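You operate a simulated robot arm through the tools that you are given. There is no shell and no other tool.

You run a simulated robot arm. Do the job below in one go: nothing can be reset, and whatever is moved stays where it is left.

JOB
Set the height dial to 30 mm and the travel dial to 60 mm, locking each dial's own lever after.

It is judged by the outcome, as a careful person would: the job done as asked, and still so three seconds after it is handed in. It fails if anything else is knocked over, pushed out of place, dropped, spilled or broken.

ROBOT AND FRAMES
A 6-joint arm with a two-finger parallel gripper, fixed in place. Base frame: the origin is at the foot of the arm, x ahead of it, y to its left, z up. Lengths are in mm, angles in rad, forces in N, time in s.
Its first joint turns from -2.897 to 2.897 rad. Payload 3.91 kg.
The tool frame sits at the grasp point between the pads (the TCP): z along the fingers, y along the line on which they close. The tips reach 30 mm beyond it. Largest opening 110 mm; finger width 20, thickness 10; the body of the gripper, 48 by 112 mm, starts 55 mm behind the TCP.
Orientation is that of the tool frame in the base frame, as a unit quaternion [x, y, z, w]. With the fingers straight down and closing along the base's y, the tool's x points along the base's -x, its y along +y and its z along -z.

CONTROLS
- The arm moves only by the tool send_rows. Its argument "series" is a list of rows, each a list of 7 numbers: the shift along the tool's x, y, z in mm, then the turn, a rotation vector about the tool's x, y, z in degrees, then the opening in per cent of the stroke, from 0 (shut) to 100 (fully open). In form: [[x, y, z, ax, ay, az, gripper], ...]. A call has 1 to 20 rows; each row shifts and turns the commanded pose from where the row before left it, along the tool's axes as they then stand. Rows are played at 5 a second. More than 50 mm and 0.15 rad between two rows, or a gripper value outside its range, and nothing of the call is played. A pose out of reach is approached as far as the arm can. The call stops where the force on the tool passes 40 N (or 10 N more than at its start, if that is more) or the arm is blocked; 0.2 s more then pass. The fingers move at their own pace (about 153 mm/s each) and stop on an object; they squeeze with about 22 N. The grip force told is the motor's: it shows also when the fingers shut on nothing. Time passes only in rows, and 0.2 s behind the last, so rows that do not move let the fingers close. The reply holds the time, the measured pose of the TCP, the force on the tool along the base axes, the opening and the grip force, in the units named above and with some noise, with the torque about the TCP (base axes, N m) and any sound that the robot's microphone picked up, and new pictures: "views" is both (left out), scene, wrist or none.
- Cameras (640 x 400 px; columns grow to the right, rows downward): "scene" is fixed at [37.7, 505.1, 1397.7]; the picture's right is [-0.38, -0.93, 0.00], its down [0.38, -0.15, -0.91] and it looks along [0.85, -0.34, 0.41] (base axes); focal length 214 px, centre (320, 200). "wrist" rides on the gripper at [72, 17, -103] in the tool frame; the picture's right is [-0.23, 0.97, 0.00], its down [-0.76, -0.18, -0.62] and it looks along [-0.61, -0.14, 0.78] (tool axes); focal length 222 px, centre (320, 200). There is no depth. A picture from a camera that has moved, and an enlarged one, comes with that camera's place and axes in the base frame and with its lens. The place of the scene camera against the robot may be out by one fixed shift of up to 18 mm in any direction.
- inspect(camera, box): a new picture of the part [left, top, right, bottom] of that camera's present view, enlarged. It takes no simulated time.
- close_job(): hands the job in; it is judged then, once.

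Places have to be worked out from the pictures, the camera data and where the tool is seen. Open the gripper and draw the arm clear of the work before you hand the job in, unless the task says otherwise.

The tools are called after ">>>" as name(argument=value, ...) on one line, values as JSON. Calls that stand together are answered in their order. send_rows: Moves the arm, as the interface text tells. Its arguments: {"type":"object","properties":{"series":{"type":"array","items":{"type":"array","items":{"type":"number"}}},"views":{"type":"string","enum":["both","scene","wrist","none"]}},"required":["series"]} The other tools are called the same way: inspect (camera, box) takes an enlarged picture of a part of a camera's view; close_job () hands the job in.

At the start:

```text
time_s: 0.0
tool_pos: [290.1, 368.3, 1438.9]
orientation: [0.0, 1.0, 0.0, 0.0]
wrist_force: [-0.4, 0.7, 0.6]
wrist_torque: [0.01, 0.0, 0.03]
gripper_width: 110.1
grip_force: 0.0
```

scene: 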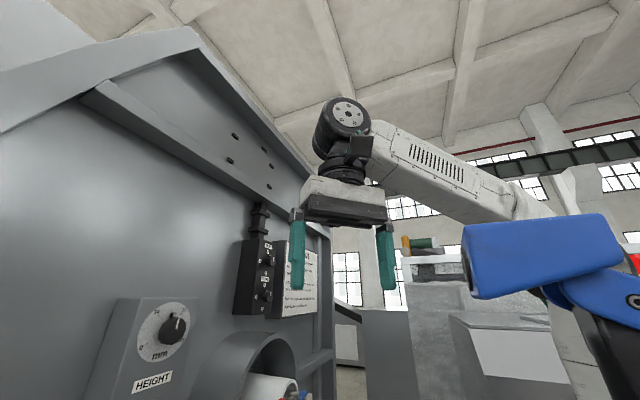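
wrist: 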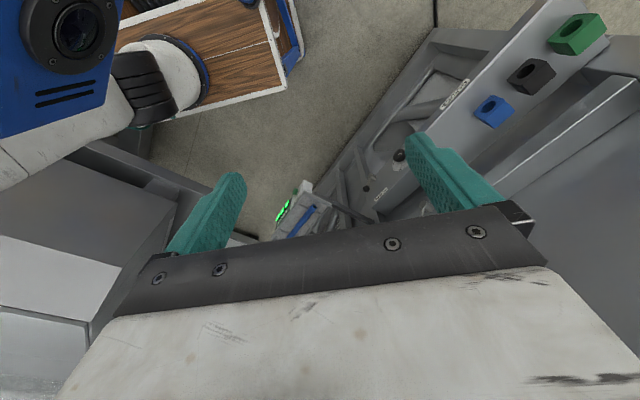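

I start by looking closer at the dials and the sign on the machine before moving anything. The scene picture shows a HEIGHT dial at lower left, and a black box with a printed card near the middle.

>>> inspect(camera="scene", box=[80, 280, 240, 400])

>>> inspect(camera="scene", box=[220, 190, 340, 330])

>>> inspect(camera="wrist", box=[250, 120, 430, 240])

>>> inspect(camera="wrist", box=[370, 0, 640, 200])

```text
3.33 times, centred on (160, 340) of scene
camera zoom: at [37.7, 505.1, 1397.7], right [-0.38, -0.93, 0.0], down [0.38, -0.15, -0.91], along [0.85, -0.34, 0.41], focal length 715 px, centre (853, -267)
```

zoom: 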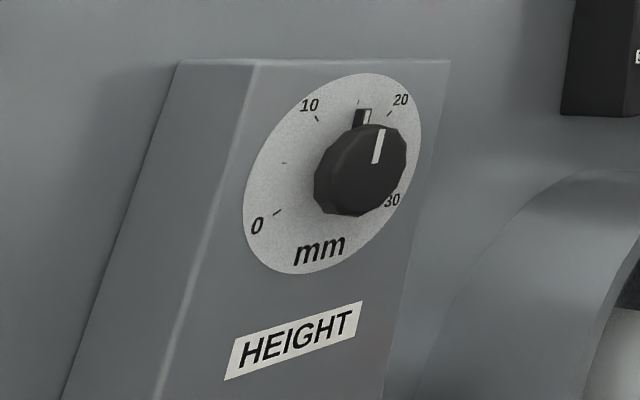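

```text
2.86 times, centred on (280, 260) of scene
camera zoom: at [37.7, 505.1, 1397.7], right [-0.38, -0.93, 0.0], down [0.38, -0.15, -0.91], along [0.85, -0.34, 0.41], focal length 613 px, centre (434, 29)
```

zoom: 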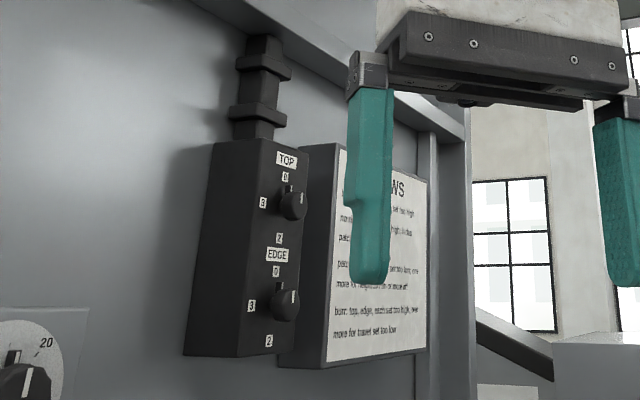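

```text
3.33 times, centred on (340, 180) of wrist
camera zoom: at [217.2, 385.9, 1543.7], right [0.23, 0.97, 0.0], down [0.76, -0.18, 0.62], along [0.61, -0.14, -0.78], focal length 740 px, centre (253, 267)
```

zoom: 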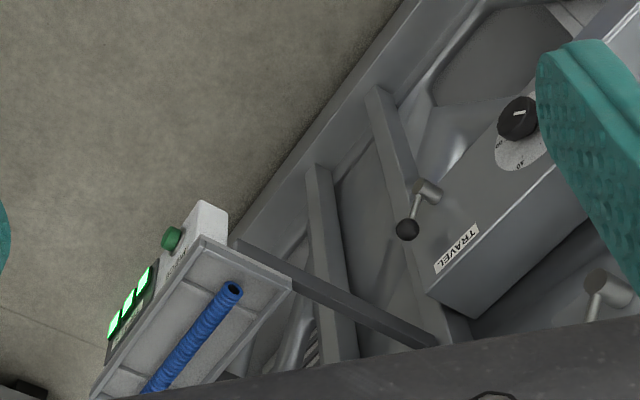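

```text
2.00 times, centred on (505, 100) of wrist
camera zoom: at [217.2, 385.9, 1543.7], right [0.23, 0.97, 0.0], down [0.76, -0.18, 0.62], along [0.61, -0.14, -0.78], focal length 444 px, centre (-50, 400)
```

zoom: 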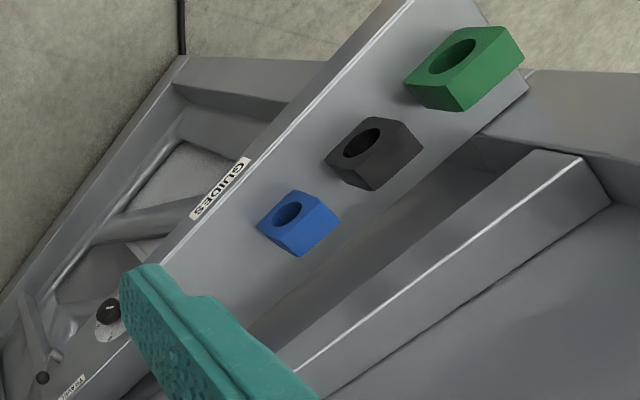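

The HEIGHT dial shows about 17 mm. The TRAVEL dial, its lever and a GUIDES rail are partly visible in the wrist view. The machine front seems to run diagonally ahead-left and face the robot, so I yaw the gripper in place to aim the wrist camera at it.

>>> send_rows(series=[[0, 0, 0, 0, 0, -8, 100], [0, 0, 0, 0, 0, -8, 100], [0, 0, 0, 0, 0, -8, 100], [0, 0, 0, 0, 0, -8, 100], [0, 0, 0, 0, 0, -8, 100]], views="both")

```text
time_s: 1.2
tool_pos: [291.1, 370.2, 1439.6]
orientation: [-0.343, 0.939, 0.0, -0.001]
wrist_force: [-0.6, -0.9, 0.0]
wrist_torque: [0.02, 0.0, 0.0]
gripper_width: 109.9
grip_force: 0.0
camera wrist: at [224.0, 335.8, 1543.5], right [-0.45, 0.89, 0.0], down [0.7, 0.36, 0.62], along [0.56, 0.28, -0.78], focal length 222 px, centre (320, 200)
```

scene: 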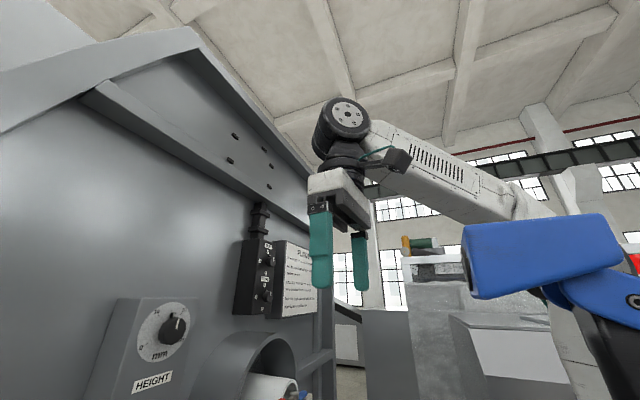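
wrist: 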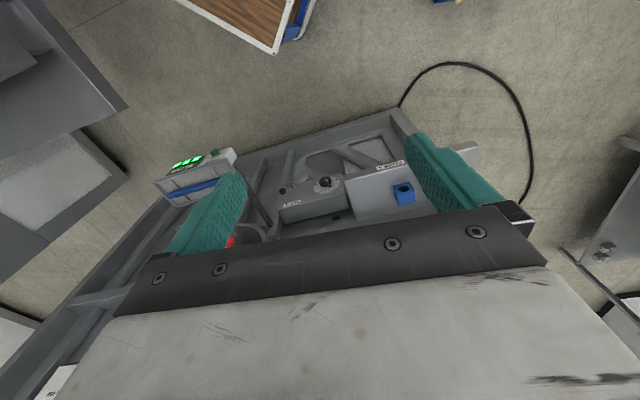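

The yaw worked and the wrist camera now faces the machine, but it looks steeply down. I pitch the tool up by about 40 degrees so the camera views the front panel more squarely.

>>> send_rows(series=[[0, 0, 0, 0, -8, 0, 100], [0, 0, 0, 0, -8, 0, 100], [0, 0, 0, 0, -8, 0, 100], [0, 0, 0, 0, -8, 0, 100], [0, 0, 0, 0, -8, 0, 100]], views="both")

```text
time_s: 2.4
tool_pos: [290.9, 368.3, 1441.0]
orientation: [-0.322, 0.882, 0.119, 0.321]
wrist_force: [-0.8, -1.7, 1.3]
wrist_torque: [-0.12, 0.18, 0.13]
gripper_width: 110.0
grip_force: 0.1
camera wrist: at [185.7, 303.4, 1473.4], right [-0.49, 0.86, 0.15], down [0.25, -0.02, 0.97], along [0.83, 0.52, -0.21], focal length 222 px, centre (320, 200)
```

scene: 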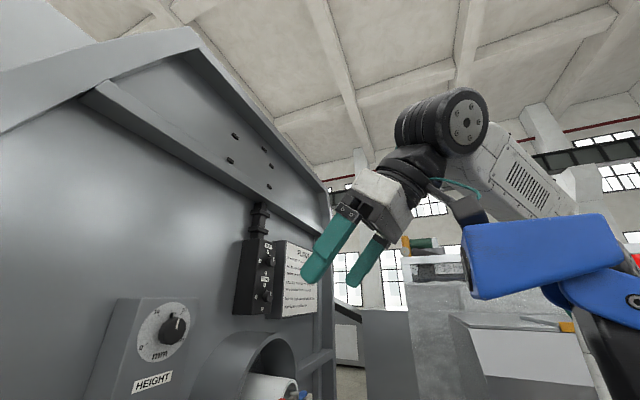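
wrist: 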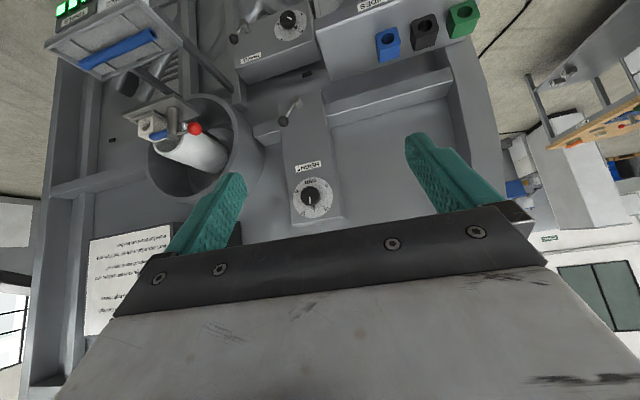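

The whole front panel is now visible, upside down in the wrist view. The HEIGHT dial has its lever below it, and the TRAVEL box with its own lever sits lower. I zoom in on both, and on the card for any notes.

>>> inspect(camera="wrist", box=[250, 80, 370, 230])

>>> inspect(camera="wrist", box=[215, 0, 335, 90])

>>> inspect(camera="scene", box=[225, 200, 345, 330])

>>> inspect(camera="scene", box=[260, 235, 325, 325])

>>> inspect(camera="wrist", box=[40, 0, 250, 180])

```text
2.67 times, centred on (310, 155) of wrist
camera zoom: at [185.7, 303.4, 1473.4], right [-0.49, 0.86, 0.15], down [0.25, -0.02, 0.97], along [0.83, 0.52, -0.21], focal length 592 px, centre (347, 320)
```

zoom: 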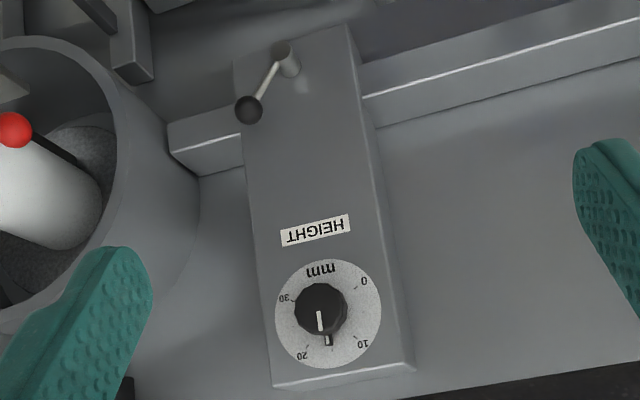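

```text
4.44 times, centred on (275, 45) of wrist
camera zoom: at [185.7, 303.4, 1473.4], right [-0.49, 0.86, 0.15], down [0.25, -0.02, 0.97], along [0.83, 0.52, -0.21], focal length 987 px, centre (520, 889)
```

zoom: 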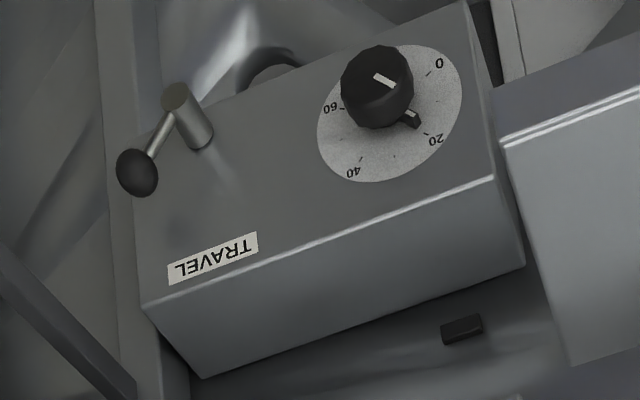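

```text
3.08 times, centred on (285, 265) of scene
camera zoom: at [37.7, 505.1, 1397.7], right [-0.38, -0.93, 0.0], down [0.38, -0.15, -0.91], along [0.85, -0.34, 0.41], focal length 660 px, centre (428, 0)
```

zoom: 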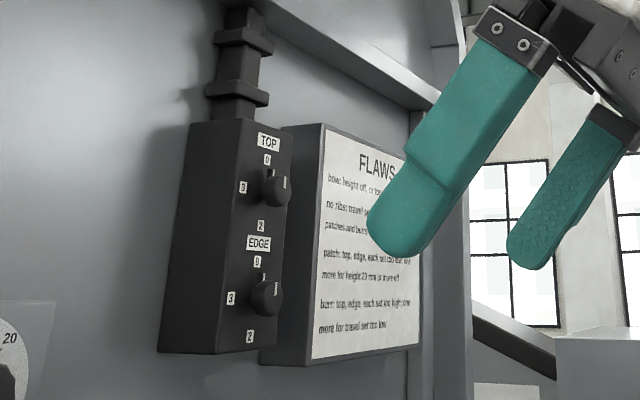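

```text
4.44 times, centred on (292, 280) of scene
camera zoom: at [37.7, 505.1, 1397.7], right [-0.38, -0.93, 0.0], down [0.38, -0.15, -0.91], along [0.85, -0.34, 0.41], focal length 953 px, centre (442, -156)
```

zoom: 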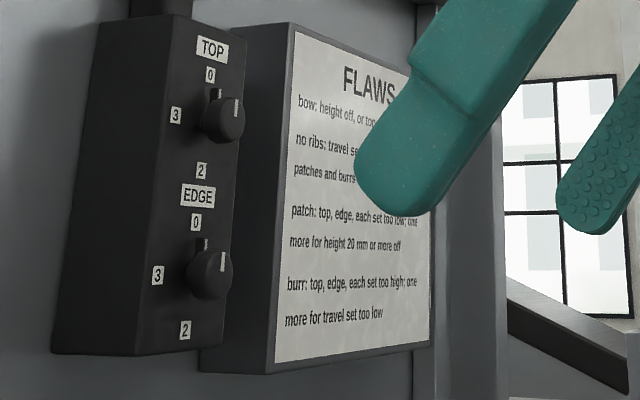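

```text
2.22 times, centred on (145, 90) of wrist
camera zoom: at [185.7, 303.4, 1473.4], right [-0.49, 0.86, 0.15], down [0.25, -0.02, 0.97], along [0.83, 0.52, -0.21], focal length 494 px, centre (709, 444)
```

zoom: 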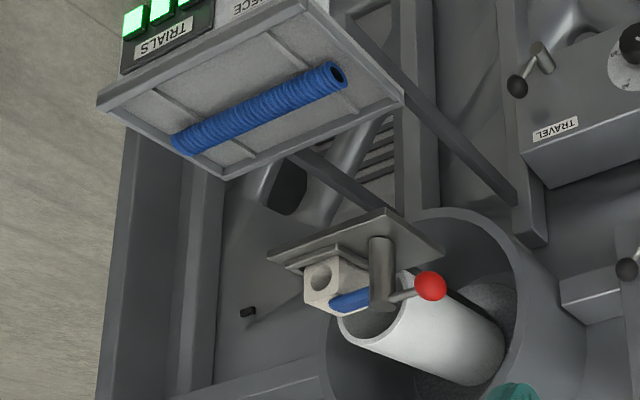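

From two views I put the HEIGHT dial centre near [747, 632, 1322], with a scale of about 8°/mm and a current reading of about 15. TRAVEL is lower, near [700, 615, 740]. I roll the gripper about its own axis in free space, so the camera sits above the fingers and there is room for clockwise turning later.

>>> send_rows(series=[[0, 0, 0, 0, 0, -8.5, 100], [0, 0, 0, 0, 0, -8.5, 100], [0, 0, 0, 0, 0, -8.5, 100], [0, 0, 0, 0, 0, -8.5, 100], [0, 0, 0, 0, 0, -8.5, 100], [0, 0, 0, 0, 0, -8.5, 100], [0, 0, 0, 0, 0, -8.5, 100], [0, 0, 0, 0, 0, -8.5, 100], [0, 0, 0, 0, 0, -8.5, 100], [0, 0, 0, 0, 0, -8.5, 100]], views="both")

```text
time_s: 4.6
tool_pos: [289.9, 367.7, 1439.3]
orientation: [0.834, -0.432, 0.131, -0.316]
wrist_force: [-0.2, 0.6, 0.6]
wrist_torque: [0.03, -0.02, 0.02]
gripper_width: 110.0
grip_force: 0.1
camera wrist: at [270.7, 260.9, 1505.0], right [-0.76, -0.23, -0.61], down [-0.64, 0.43, 0.63], along [0.12, 0.87, -0.48], focal length 222 px, centre (320, 200)
```

scene: 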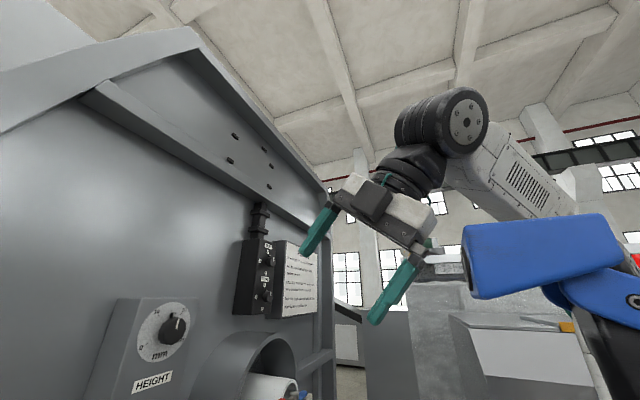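
wrist: 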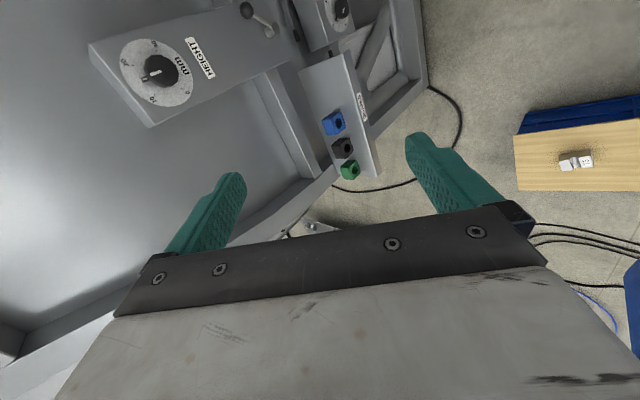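

The roll went smoothly, with no force on the tool. I continue another 90 degrees or so to bring the camera above the fingers.

>>> send_rows(series=[[0, 0, 0, 0, 0, -8.5, 100], [0, 0, 0, 0, 0, -8.5, 100], [0, 0, 0, 0, 0, -8.5, 100], [0, 0, 0, 0, 0, -8.5, 100], [0, 0, 0, 0, 0, -8.5, 100], [0, 0, 0, 0, 0, -8.5, 100], [0, 0, 0, 0, 0, -8.5, 100], [0, 0, 0, 0, 0, -8.5, 100], [0, 0, 0, 0, 0, -8.5, 100], [0, 0, 0, 0, 0, -8.5, 100], [0, 0, 0, 0, 0, -8.5, 100]], views="both")

```text
time_s: 7.0
tool_pos: [289.0, 368.0, 1439.5]
orientation: [0.887, 0.311, 0.32, -0.12]
wrist_force: [-0.1, 0.4, -0.5]
wrist_torque: [0.0, -0.06, -0.01]
gripper_width: 110.2
grip_force: 0.0
camera wrist: at [292.9, 347.3, 1565.7], right [0.48, -0.86, -0.16], down [-0.88, -0.48, -0.01], along [-0.07, 0.15, -0.99], focal length 222 px, centre (320, 200)
```

scene: 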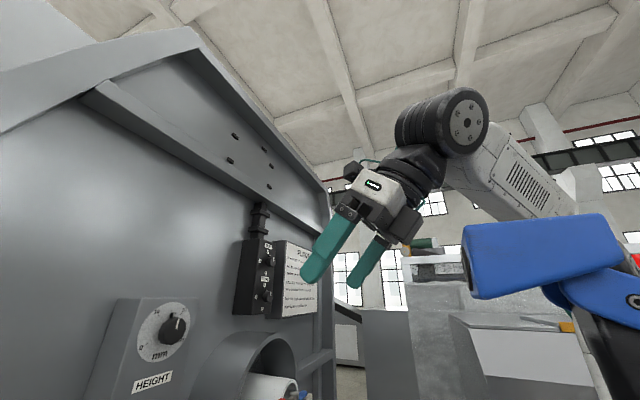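
wrist: 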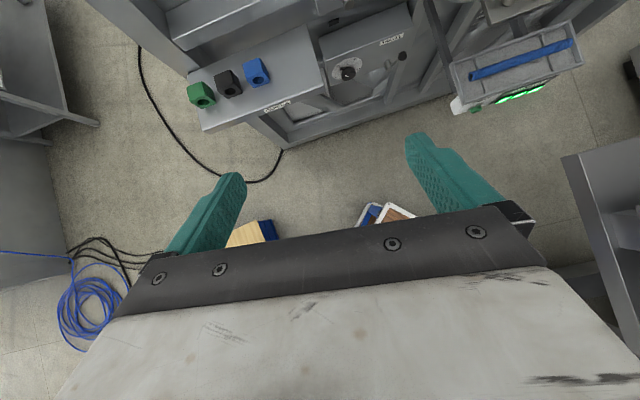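

The camera is now on top and looks straight down. I pitch the tool up about 50° to level it toward the machine.

>>> send_rows(series=[[0, 0, 0, 0, 8.3, 0, 100], [0, 0, 0, 0, 8.3, 0, 100], [0, 0, 0, 0, 8.3, 0, 100], [0, 0, 0, 0, 8.3, 0, 100], [0, 0, 0, 0, 8.3, 0, 100], [0, 0, 0, 0, 8.3, 0, 100]], views="both")

```text
time_s: 8.0
tool_pos: [291.4, 368.9, 1444.7]
orientation: [0.777, 0.267, 0.535, -0.199]
wrist_force: [2.8, 6.4, 9.8]
wrist_torque: [-0.87, 0.99, -0.46]
gripper_width: 110.4
grip_force: 0.0
stopped in row 4: the force on the tool passed its limit at 95 N (the readings are from after the stop); the commanded pose is now the measured one
camera wrist: at [247.6, 309.1, 1548.6], right [0.55, -0.8, -0.24], down [-0.78, -0.38, -0.49], along [0.31, 0.45, -0.84], focal length 222 px, centre (320, 200)
```

scene: 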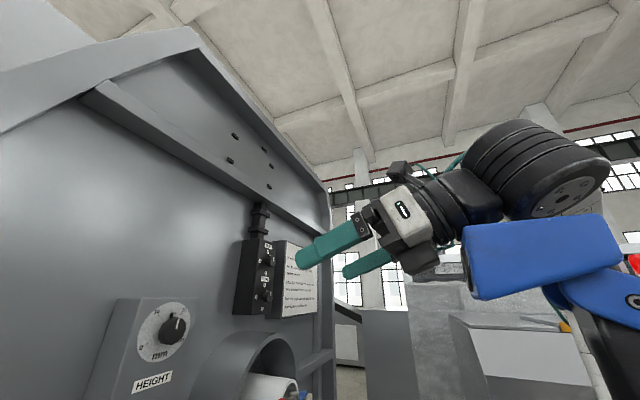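
wrist: 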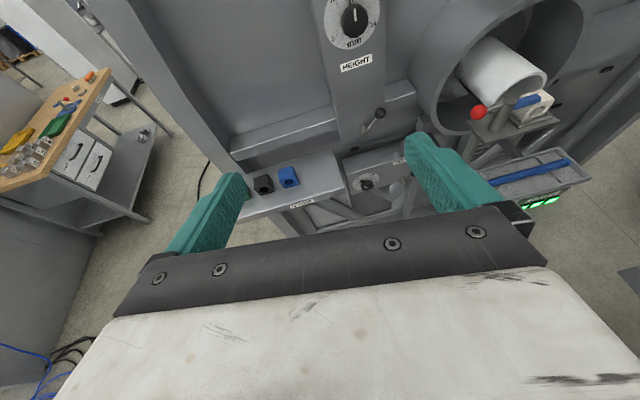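

The call stopped on a force spike. The scene picture shows nothing near the fingers, so the folded wrist has probably met the arm itself. I unfold by moving forward and down into clear space, still well short of the machine.

>>> send_rows(series=[[-8, 0, 35, 0, 0, 0, 100], [-8, 0, 35, 0, 0, 0, 100], [-8, 0, 35, 0, 0, 0, 100], [-8, 0, 35, 0, 0, 0, 100]], views="both")

```text
time_s: 8.9
tool_pos: [385.4, 444.3, 1376.1]
orientation: [0.775, 0.26, 0.538, -0.206]
wrist_force: [-0.4, -0.9, 0.0]
wrist_torque: [0.01, 0.01, 0.0]
gripper_width: 110.0
grip_force: 0.1
camera wrist: at [341.1, 382.4, 1478.6], right [0.54, -0.8, -0.25], down [-0.78, -0.37, -0.5], along [0.31, 0.47, -0.83], focal length 222 px, centre (320, 200)
```

scene: 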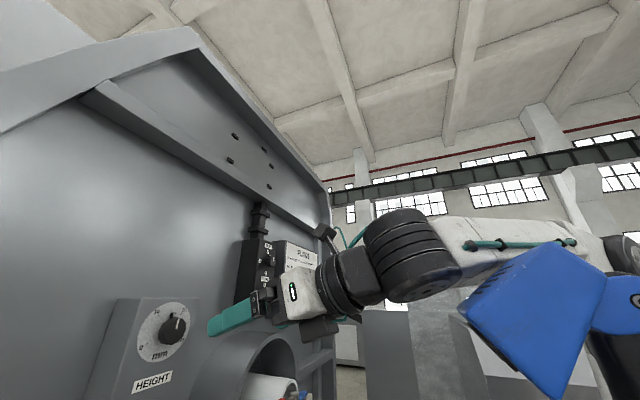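
wrist: 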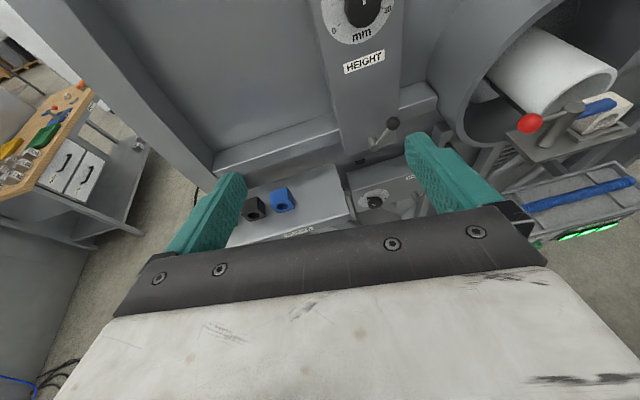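

The force has cleared. I zoom on the HEIGHT label and the TRAVEL area to measure the panel's direction.

>>> inspect(camera="wrist", box=[300, 0, 460, 100])

>>> inspect(camera="wrist", box=[320, 100, 480, 240])

>>> inspect(camera="wrist", box=[180, 80, 480, 240])

```text
4.00 times, centred on (380, 50) of wrist
camera zoom: at [341.1, 382.4, 1478.6], right [0.54, -0.8, -0.25], down [-0.78, -0.37, -0.5], along [0.31, 0.47, -0.83], focal length 888 px, centre (80, 800)
```

zoom: 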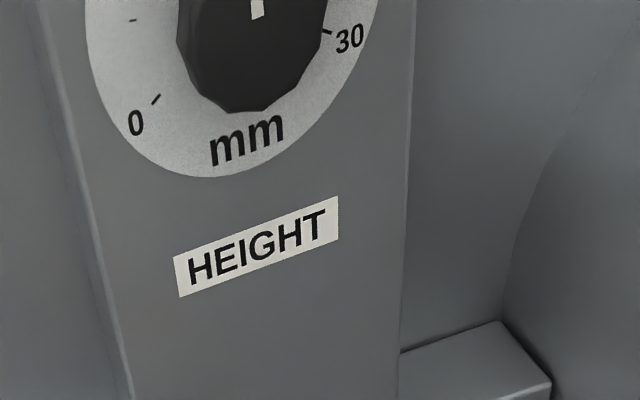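

```text
2.86 times, centred on (400, 170) of wrist
camera zoom: at [341.1, 382.4, 1478.6], right [0.54, -0.8, -0.25], down [-0.78, -0.37, -0.5], along [0.31, 0.47, -0.83], focal length 635 px, centre (91, 286)
```

zoom: 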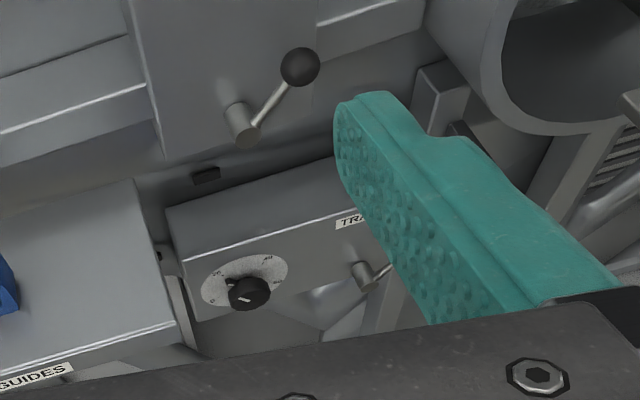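

```text
2.13 times, centred on (330, 160) of wrist
camera zoom: at [341.1, 382.4, 1478.6], right [0.54, -0.8, -0.25], down [-0.78, -0.37, -0.5], along [0.31, 0.47, -0.83], focal length 474 px, centre (299, 285)
```

zoom: 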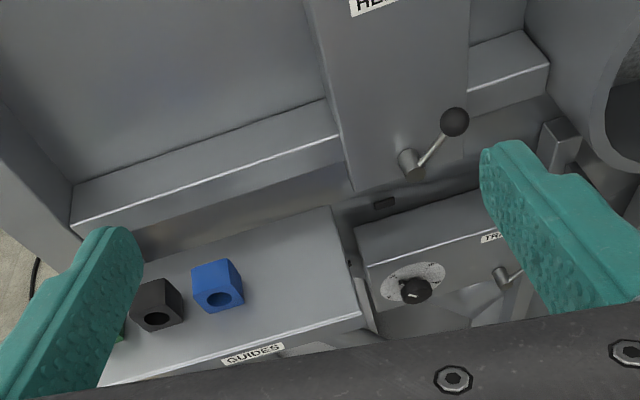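

From edge slopes and rays I judge the panel face to be vertical, with a heading of about 45° (into the wall is [0.707, 0.707, 0]). The HEIGHT dial is near [747, 632, 1322], its lever boss near z≈1000, and the TRAVEL dial near [740, 634, 680]. I level the tool square to the panel, then move to about 250 mm in front of the HEIGHT dial for a close look.

>>> send_rows(series=[[0, 0, 0, 1.96, 6.51, -1.11, 100], [0, 0, 0, 1.96, 6.51, -1.11, 100], [0, 0, 0, 1.96, 6.51, -1.11, 100], [-13.5, 30.7, 34.6, 0, 0, 0, 100], [-13.5, 30.7, 34.6, 0, 0, 0, 100], [-13.5, 30.7, 34.6, 0, 0, 0, 100], [-13.5, 30.7, 34.6, 0, 0, 0, 100]], views="both")

```text
time_s: 10.6
tool_pos: [567.8, 455.3, 1309.6]
orientation: [0.656, 0.279, 0.65, -0.264]
wrist_force: [0.9, -1.6, 0.6]
wrist_torque: [-0.03, -0.01, 0.0]
gripper_width: 110.0
grip_force: 0.1
camera wrist: at [506.4, 373.0, 1385.6], right [0.69, -0.69, -0.21], down [-0.56, -0.33, -0.76], along [0.45, 0.64, -0.62], focal length 222 px, centre (320, 200)
```

scene: 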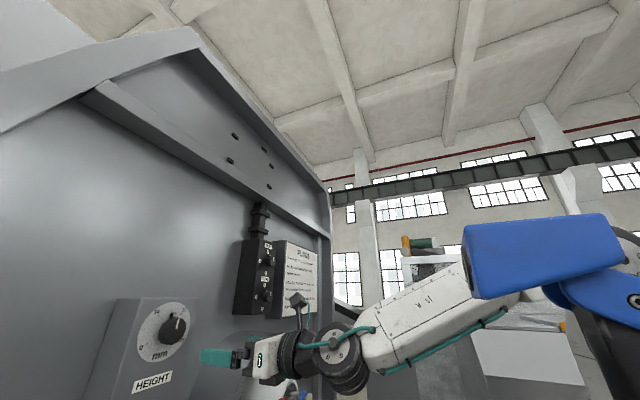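
wrist: 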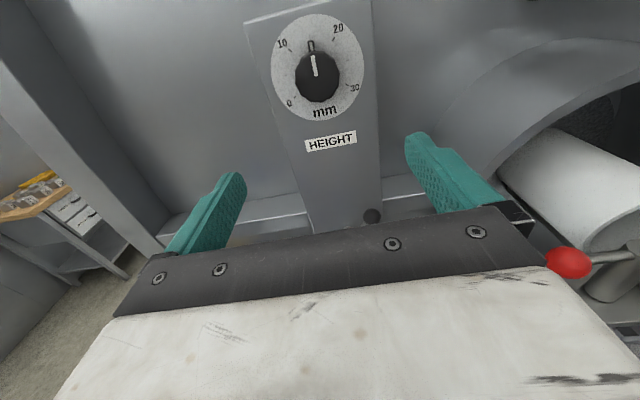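

The gripper is square to the panel and the HEIGHT dial is clearly in view. I zoom in to read it and to locate its axis accurately.

>>> inspect(camera="wrist", box=[240, 0, 400, 160])

>>> inspect(camera="wrist", box=[270, 5, 366, 65])

>>> inspect(camera="wrist", box=[440, 40, 640, 320])

```text
2.50 times, centred on (320, 80) of wrist
camera zoom: at [506.4, 373.0, 1385.6], right [0.69, -0.69, -0.21], down [-0.56, -0.33, -0.76], along [0.45, 0.64, -0.62], focal length 555 px, centre (320, 500)
```

zoom: 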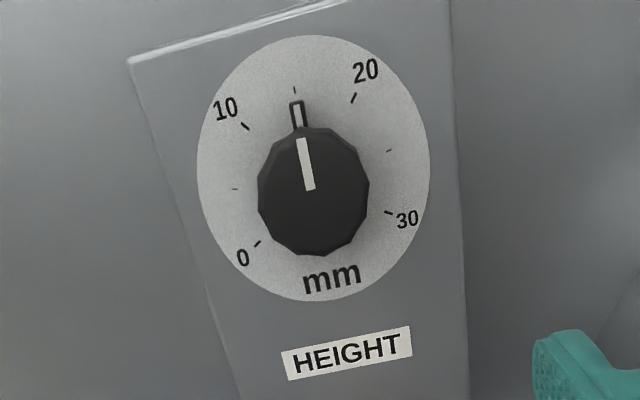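

```text
6.67 times, centred on (318, 35) of wrist
camera zoom: at [506.4, 373.0, 1385.6], right [0.69, -0.69, -0.21], down [-0.56, -0.33, -0.76], along [0.45, 0.64, -0.62], focal length 1481 px, centre (333, 1300)
```

zoom: 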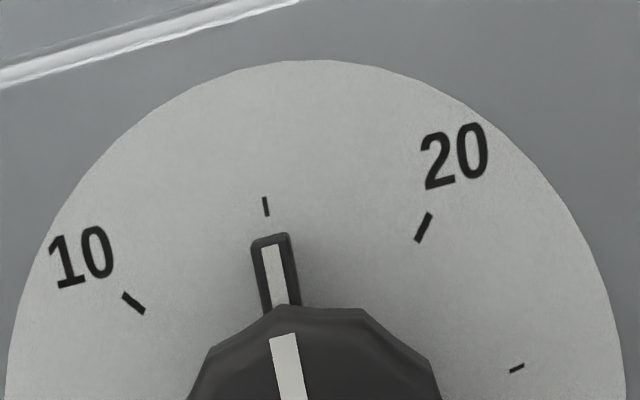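

```text
1.43 times, centred on (540, 180) of wrist
camera zoom: at [506.4, 373.0, 1385.6], right [0.69, -0.69, -0.21], down [-0.56, -0.33, -0.76], along [0.45, 0.64, -0.62], focal length 317 px, centre (6, 229)
```

zoom: 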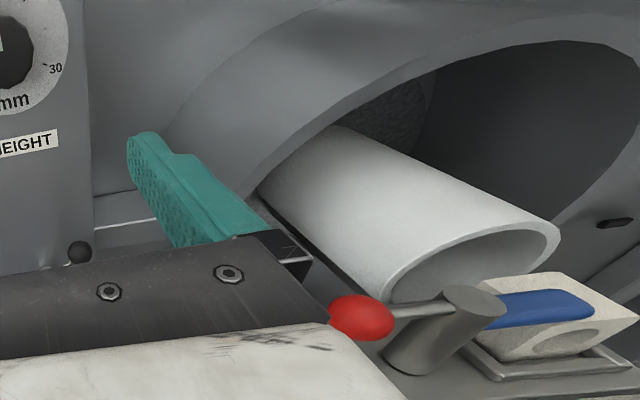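

The HEIGHT dial reads 15 (pointer at the top, 8° per mm), so it needs +120° clockwise to reach 30. Its axis lies about 26 mm up and 3 mm right of the tool axis, with the plate about 245 mm ahead of the TCP. I line up with it and advance part of the way.

>>> send_rows(series=[[25.6, 2.8, 0, 0, 0.9, 0.9, 100], [0, 0, 35, 0, 0, 0, 100], [0, 0, 35, 0, 0, 0, 100], [0, 0, 30, 0, 0, 0, 100], [0, 0, 0, 0, 0, 0, 100], [0, 0, 0, 0, 0, 0, 100]], views="both")

```text
time_s: 11.9
tool_pos: [640.6, 525.8, 1337.3]
orientation: [0.653, 0.271, 0.653, -0.272]
wrist_force: [-0.5, 0.9, 0.3]
wrist_torque: [0.0, -0.02, 0.0]
gripper_width: 110.0
grip_force: 0.1
camera wrist: at [578.1, 440.5, 1409.6], right [0.69, -0.69, -0.23], down [-0.57, -0.32, -0.76], along [0.45, 0.66, -0.61], focal length 222 px, centre (320, 200)
```

scene: 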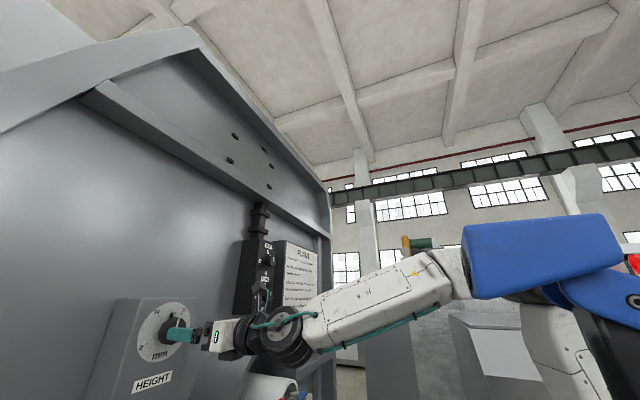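
wrist: 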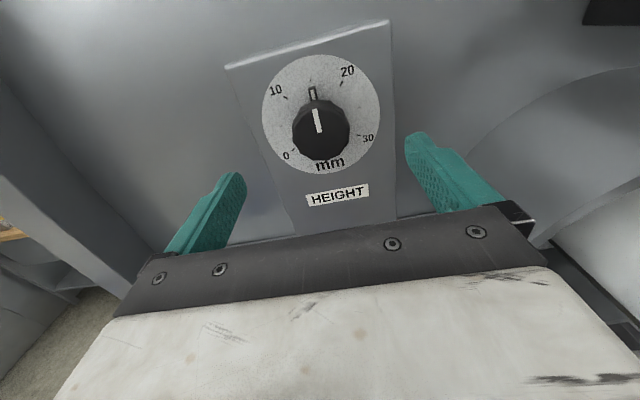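

The tool is square and roughly centred. I zoom to measure the remaining offset before closing on the knob.

>>> inspect(camera="wrist", box=[240, 40, 400, 140])

>>> inspect(camera="wrist", box=[240, 90, 400, 190])

>>> inspect(camera="scene", box=[100, 280, 260, 380])

```text
4.00 times, centred on (320, 90) of wrist
camera zoom: at [578.1, 440.5, 1409.6], right [0.69, -0.69, -0.23], down [-0.57, -0.32, -0.76], along [0.45, 0.66, -0.61], focal length 888 px, centre (320, 640)
```

zoom: 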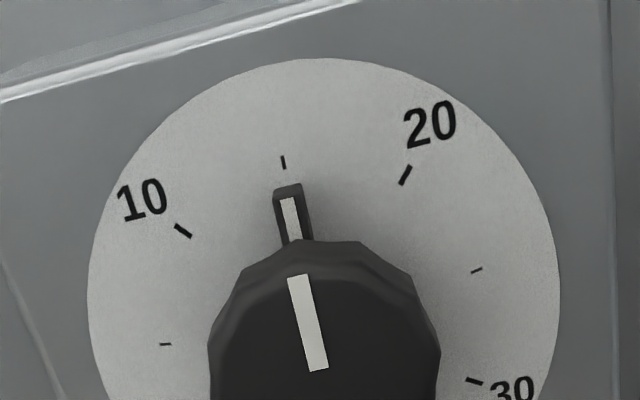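

```text
4.00 times, centred on (320, 140) of wrist
camera zoom: at [578.1, 440.5, 1409.6], right [0.69, -0.69, -0.23], down [-0.57, -0.32, -0.76], along [0.45, 0.66, -0.61], focal length 888 px, centre (320, 440)
```

zoom: 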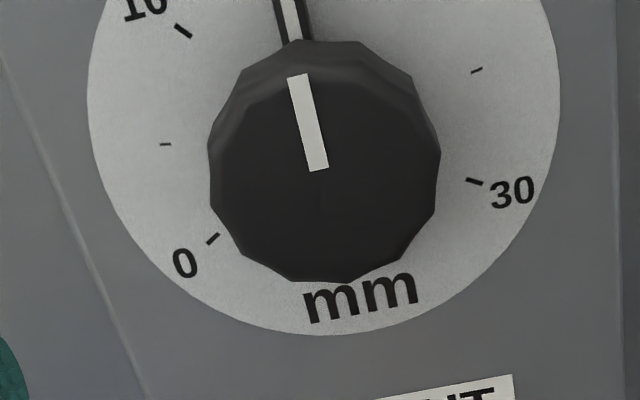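

```text
4.00 times, centred on (180, 330) of scene
camera zoom: at [37.7, 505.1, 1397.7], right [-0.38, -0.93, 0.0], down [0.38, -0.15, -0.91], along [0.85, -0.34, 0.41], focal length 858 px, centre (880, -320)
```

zoom: 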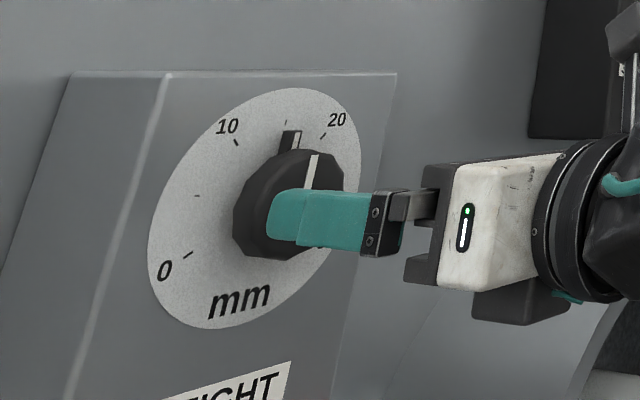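

The knob front is about 87 mm ahead of the TCP and the plate about 139 mm, with the axis 4–5 mm below my tool axis. I correct down and advance so the tips stop about 15 mm off the plate, with the knob between the open fingers.

>>> send_rows(series=[[-4.6, 0.5, 20, 0, 0, 0, 100], [0, 0, 25, 0, 0, 0, 100], [0, 0, 25, 0, 0, 0, 100], [0, 0, 20, 0, 0, 0, 100], [0, 0, 0, 0, 0, 0, 100]], views="both")

```text
time_s: 13.2
tool_pos: [706.4, 588.4, 1331.6]
orientation: [0.653, 0.271, 0.653, -0.272]
wrist_force: [-0.4, -0.6, -0.6]
wrist_torque: [0.0, -0.01, 0.0]
gripper_width: 110.2
grip_force: 0.1
camera wrist: at [644.6, 503.7, 1404.4], right [0.69, -0.69, -0.23], down [-0.57, -0.32, -0.76], along [0.45, 0.66, -0.61], focal length 222 px, centre (320, 200)
```

scene: 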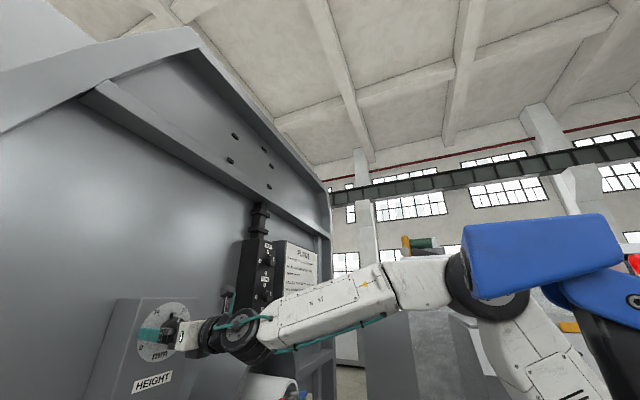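
wrist: 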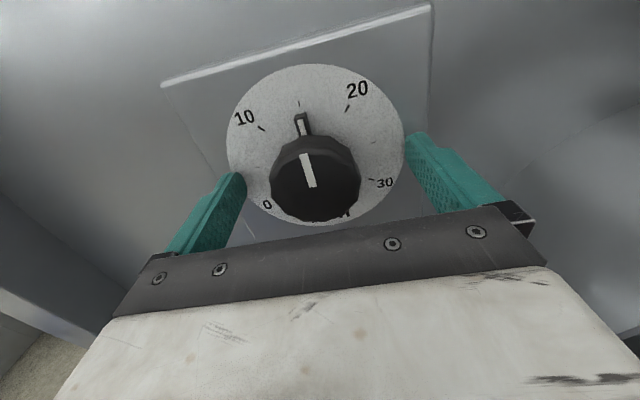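

Refitting the plate across three views, the dial axis is at height ≈1324.5, about 7.5 mm below and 3.5 mm left of the present tool axis, with the plate about 45 mm beyond the TCP. I zoom to check the knob depth before shifting.

>>> inspect(camera="wrist", box=[220, 100, 420, 240])

>>> inspect(camera="scene", box=[110, 290, 250, 380])

```text
2.86 times, centred on (320, 170) of wrist
camera zoom: at [644.6, 503.7, 1404.4], right [0.69, -0.69, -0.23], down [-0.57, -0.32, -0.76], along [0.45, 0.66, -0.61], focal length 635 px, centre (320, 286)
```

zoom: 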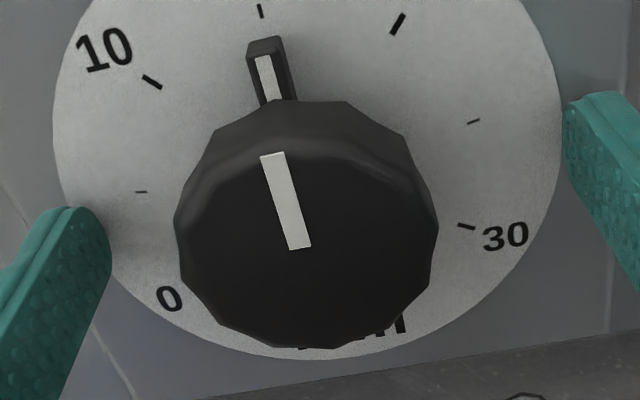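

```text
4.44 times, centred on (180, 335) of scene
camera zoom: at [37.7, 505.1, 1397.7], right [-0.38, -0.93, 0.0], down [0.38, -0.15, -0.91], along [0.85, -0.34, 0.41], focal length 953 px, centre (942, -400)
```

zoom: 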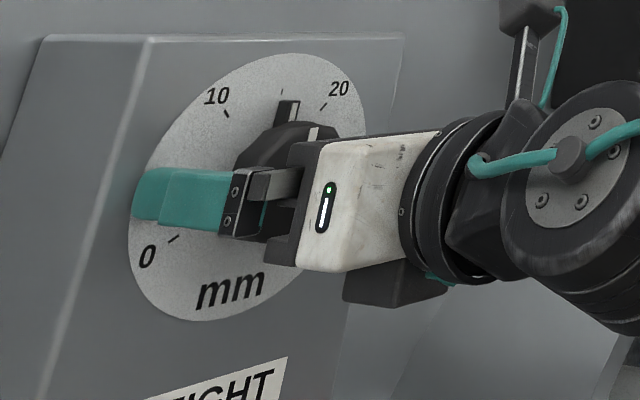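

The knob is about 59 mm across and stands about 33 mm off the plate. I shift onto the axis, go 6 mm deeper, and check once more before closing.

>>> send_rows(series=[[-7.4, -3.6, 0, 0, 0, 0, 100], [0, 0, 6, 0, 0, 0, 100], [0, 0, 0, 0, 0, 0, 100]], views="wrist")

>>> inspect(camera="wrist", box=[200, 60, 440, 220])

```text
time_s: 13.9
tool_pos: [706.2, 593.6, 1323.4]
orientation: [0.653, 0.271, 0.653, -0.272]
wrist_force: [-19.7, -19.6, -1.4]
wrist_torque: [-0.14, -0.11, -1.66]
gripper_width: 109.9
grip_force: 0.0
stopped in row 3: the force on the tool passed its limit at 41 N (the readings are from after the stop); the commanded pose is now the measured one
camera wrist: at [643.9, 508.2, 1396.3], right [0.69, -0.69, -0.23], down [-0.57, -0.32, -0.76], along [0.45, 0.66, -0.61], focal length 222 px, centre (320, 200)
```

wrist: 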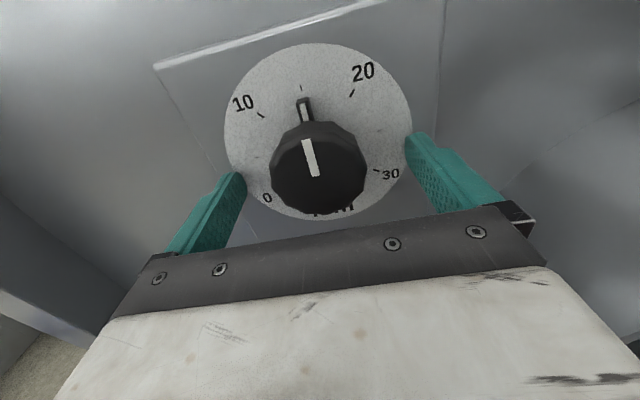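

```text
2.50 times, centred on (320, 140) of wrist
camera zoom: at [643.9, 508.2, 1396.3], right [0.69, -0.69, -0.23], down [-0.57, -0.32, -0.76], along [0.45, 0.66, -0.61], focal length 555 px, centre (320, 350)
```

zoom: 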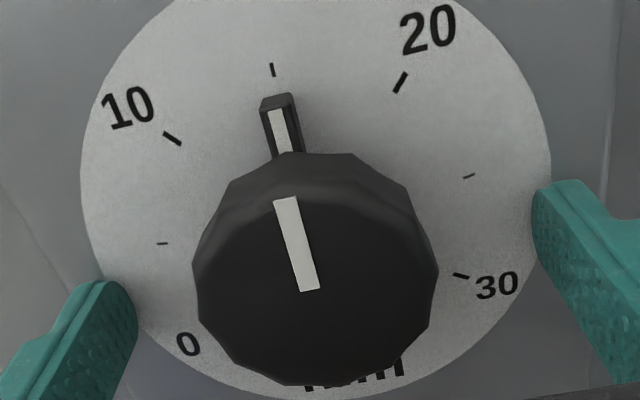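

The right fingertip just touched the dial plate, so the plate lies at about 949.5 mm along the panel normal. A refit puts the axis height at about 1328. I back off 5.5 mm, rise 4.5 mm to centre, and then close on the knob.

>>> send_rows(series=[[0, 0, -5.5, 0, 0, 0, 100], [4.5, -0.5, 0, 0, 0, 0, 100], [0, 0, 0, 0, 0, 0, 100], [0, 0, 0, 0, 0, 0, 70], [0, 0, 0, 0, 0, 0, 50], [0, 0, 0, 0, 0, 0, 30], [0, 0, 0, 0, 0, 0, 30]], views="both")

>>> inspect(camera="wrist", box=[200, 60, 440, 220])

```text
time_s: 15.5
tool_pos: [703.4, 590.0, 1326.9]
orientation: [0.653, 0.27, 0.653, -0.27]
wrist_force: [7.4, -3.8, 1.5]
wrist_torque: [-0.06, 0.09, -0.28]
gripper_width: 53.4
grip_force: 45.2
camera wrist: at [641.8, 505.7, 1400.1], right [0.69, -0.69, -0.23], down [-0.57, -0.32, -0.76], along [0.45, 0.65, -0.61], focal length 222 px, centre (320, 200)
```

scene: 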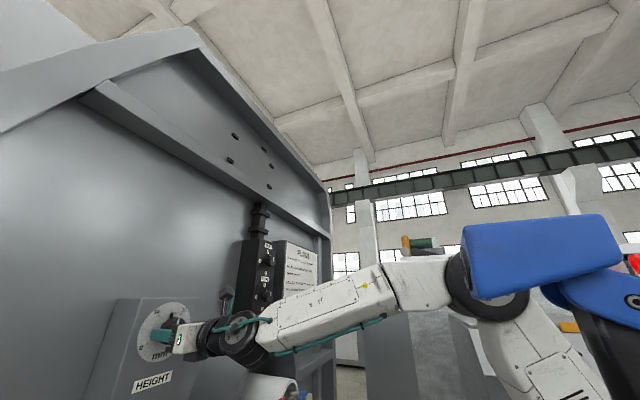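
wrist: 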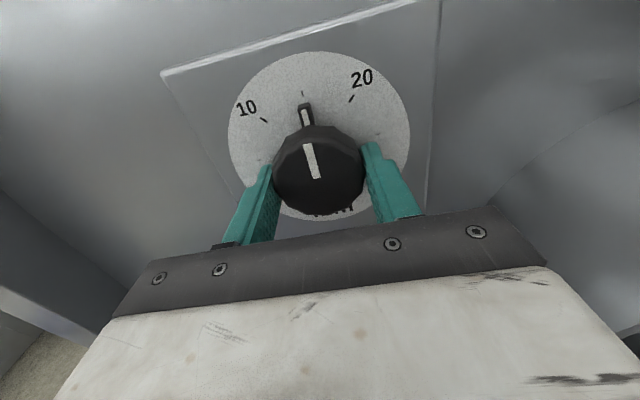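

```text
2.50 times, centred on (320, 140) of wrist
camera zoom: at [641.8, 505.7, 1400.1], right [0.69, -0.69, -0.23], down [-0.57, -0.32, -0.76], along [0.45, 0.65, -0.61], focal length 555 px, centre (320, 350)
```

zoom: 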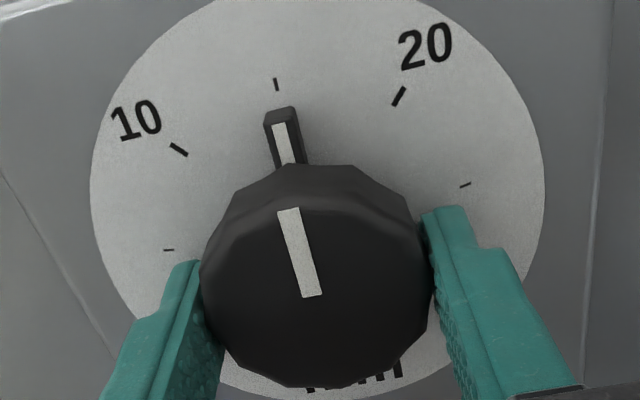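

The knob is gripped at 53 mm with only a few newtons sideways. I turn 16° clockwise as a test, to see whether the dial is free or locked.

>>> send_rows(series=[[0, 1, 0, 0, 0, 0, 30], [0, 0, 0, 0, 0, 8, 30], [0, 0, 0, 0, 0, 8, 30], [0, 0, 0, 0, 0, 0, 30]], views="wrist")

>>> inspect(camera="wrist", box=[200, 60, 440, 220])

```text
time_s: 16.5
tool_pos: [701.4, 592.9, 1326.8]
orientation: [0.685, 0.178, 0.608, -0.361]
wrist_force: [0.0, -3.5, 0.1]
wrist_torque: [-0.6, -0.76, 0.12]
gripper_width: 53.5
grip_force: 45.1
camera wrist: at [654.9, 492.5, 1392.3], right [0.62, -0.61, -0.49], down [-0.71, -0.17, -0.68], along [0.33, 0.77, -0.55], focal length 222 px, centre (320, 200)
```

wrist: 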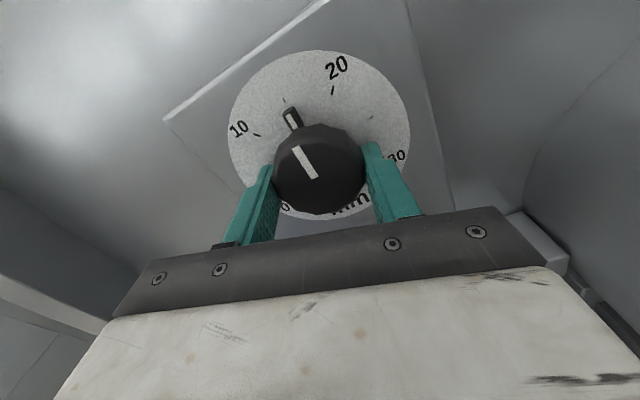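

```text
2.50 times, centred on (320, 140) of wrist
camera zoom: at [654.9, 492.5, 1392.3], right [0.62, -0.61, -0.49], down [-0.71, -0.17, -0.68], along [0.33, 0.77, -0.55], focal length 555 px, centre (320, 350)
```

zoom: 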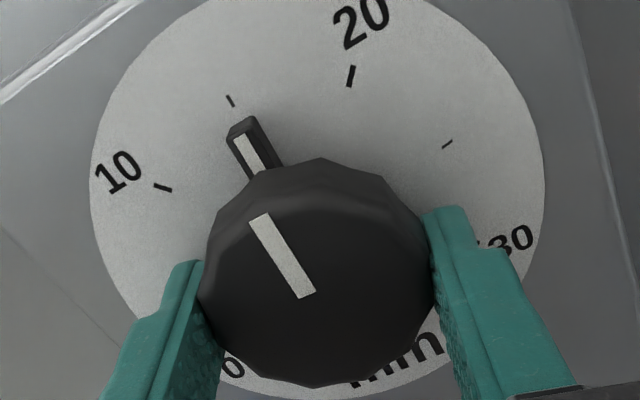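

The knob did not follow. The pointer is still at the 15 tick and the reaction torque was about 1 N·m, so the dial is apparently locked by its lever. I let go, undo the roll and back out to study the lever below.

>>> send_rows(series=[[0, 0, 0, 0, 0, 0, 100], [0, 0, 0, 0, 0, 0, 100], [0, 0, 0, 0, 0, -8, 100], [0, 0, -10, 0, 0, -8, 100], [0, 0, -30, 0, 0, 0, 100], [0, 0, -40, 0, 0, 0, 100], [0, 0, -40, 0, 0, 0, 100], [-40, 0, -20, 0, 0, 0, 100], [-45, 0, 0, 0, 0, 0, 100], [-45, 0, 0, 0, 0, 0, 100], [-45, 0, 0, 0, 0, 0, 100]], views="both")

```text
time_s: 18.9
tool_pos: [602.9, 490.5, 1150.6]
orientation: [0.653, 0.272, 0.653, -0.272]
wrist_force: [-0.1, -0.4, 0.5]
wrist_torque: [-0.03, 0.05, -0.01]
gripper_width: 109.8
grip_force: 0.0
camera wrist: at [541.7, 405.7, 1222.9], right [0.69, -0.69, -0.23], down [-0.57, -0.32, -0.76], along [0.45, 0.66, -0.61], focal length 222 px, centre (320, 200)
```

scene: 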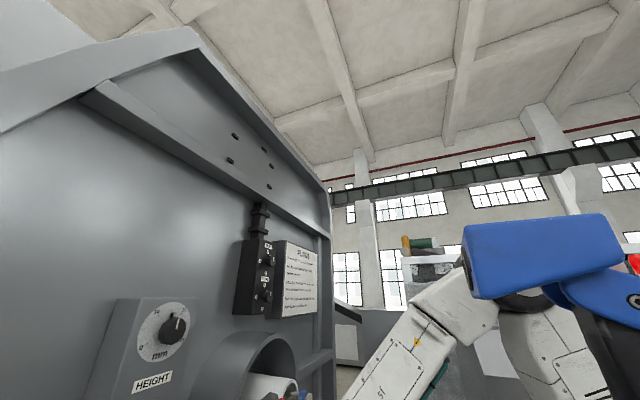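
wrist: 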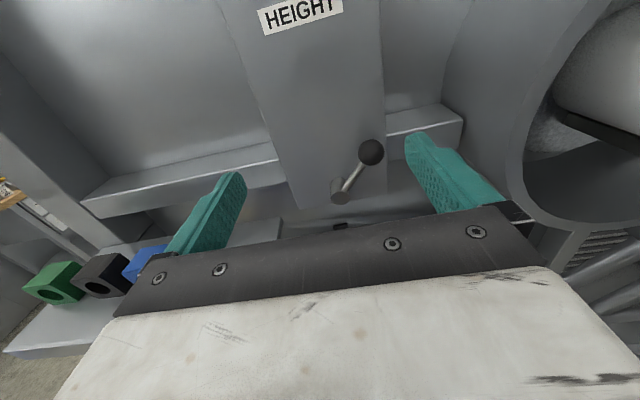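

The HEIGHT lever is now in view with no load on the tool. I zoom in on the lever and its surroundings for lock marks.

>>> inspect(camera="wrist", box=[290, 110, 430, 230])

>>> inspect(camera="wrist", box=[400, 60, 640, 290])

>>> inspect(camera="scene", box=[110, 290, 250, 380])

```text
3.33 times, centred on (360, 170) of wrist
camera zoom: at [541.7, 405.7, 1222.9], right [0.69, -0.69, -0.23], down [-0.57, -0.32, -0.76], along [0.45, 0.66, -0.61], focal length 740 px, centre (187, 300)
```

zoom: 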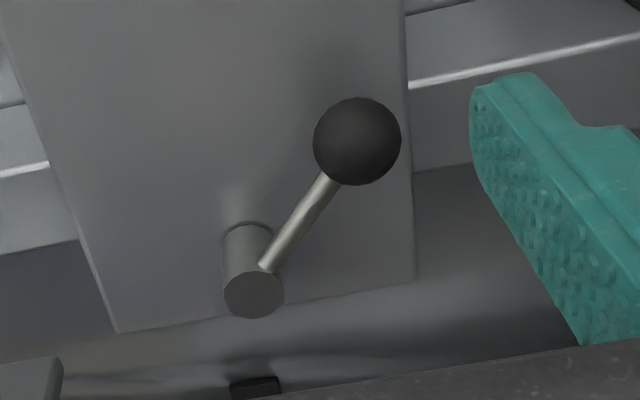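

```text
1.74 times, centred on (520, 175) of wrist
camera zoom: at [541.7, 405.7, 1222.9], right [0.69, -0.69, -0.23], down [-0.57, -0.32, -0.76], along [0.45, 0.66, -0.61], focal length 386 px, centre (-28, 244)
```

zoom: 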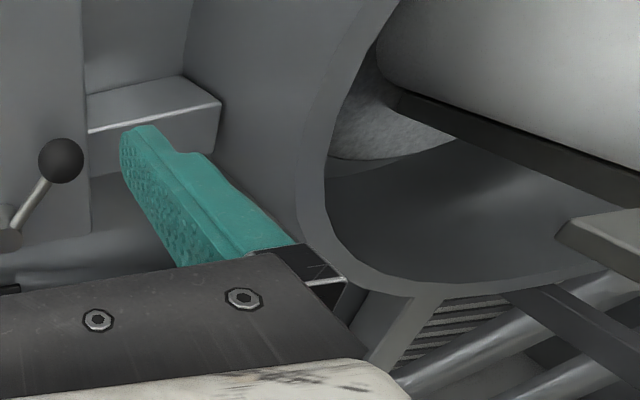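

```text
4.44 times, centred on (180, 335) of scene
camera zoom: at [37.7, 505.1, 1397.7], right [-0.38, -0.93, 0.0], down [0.38, -0.15, -0.91], along [0.85, -0.34, 0.41], focal length 953 px, centre (942, -400)
```

zoom: 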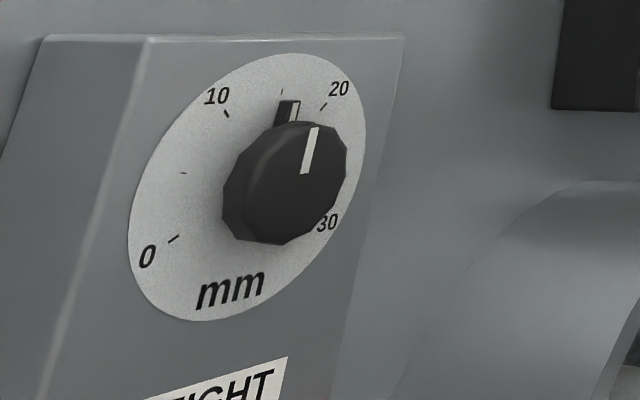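

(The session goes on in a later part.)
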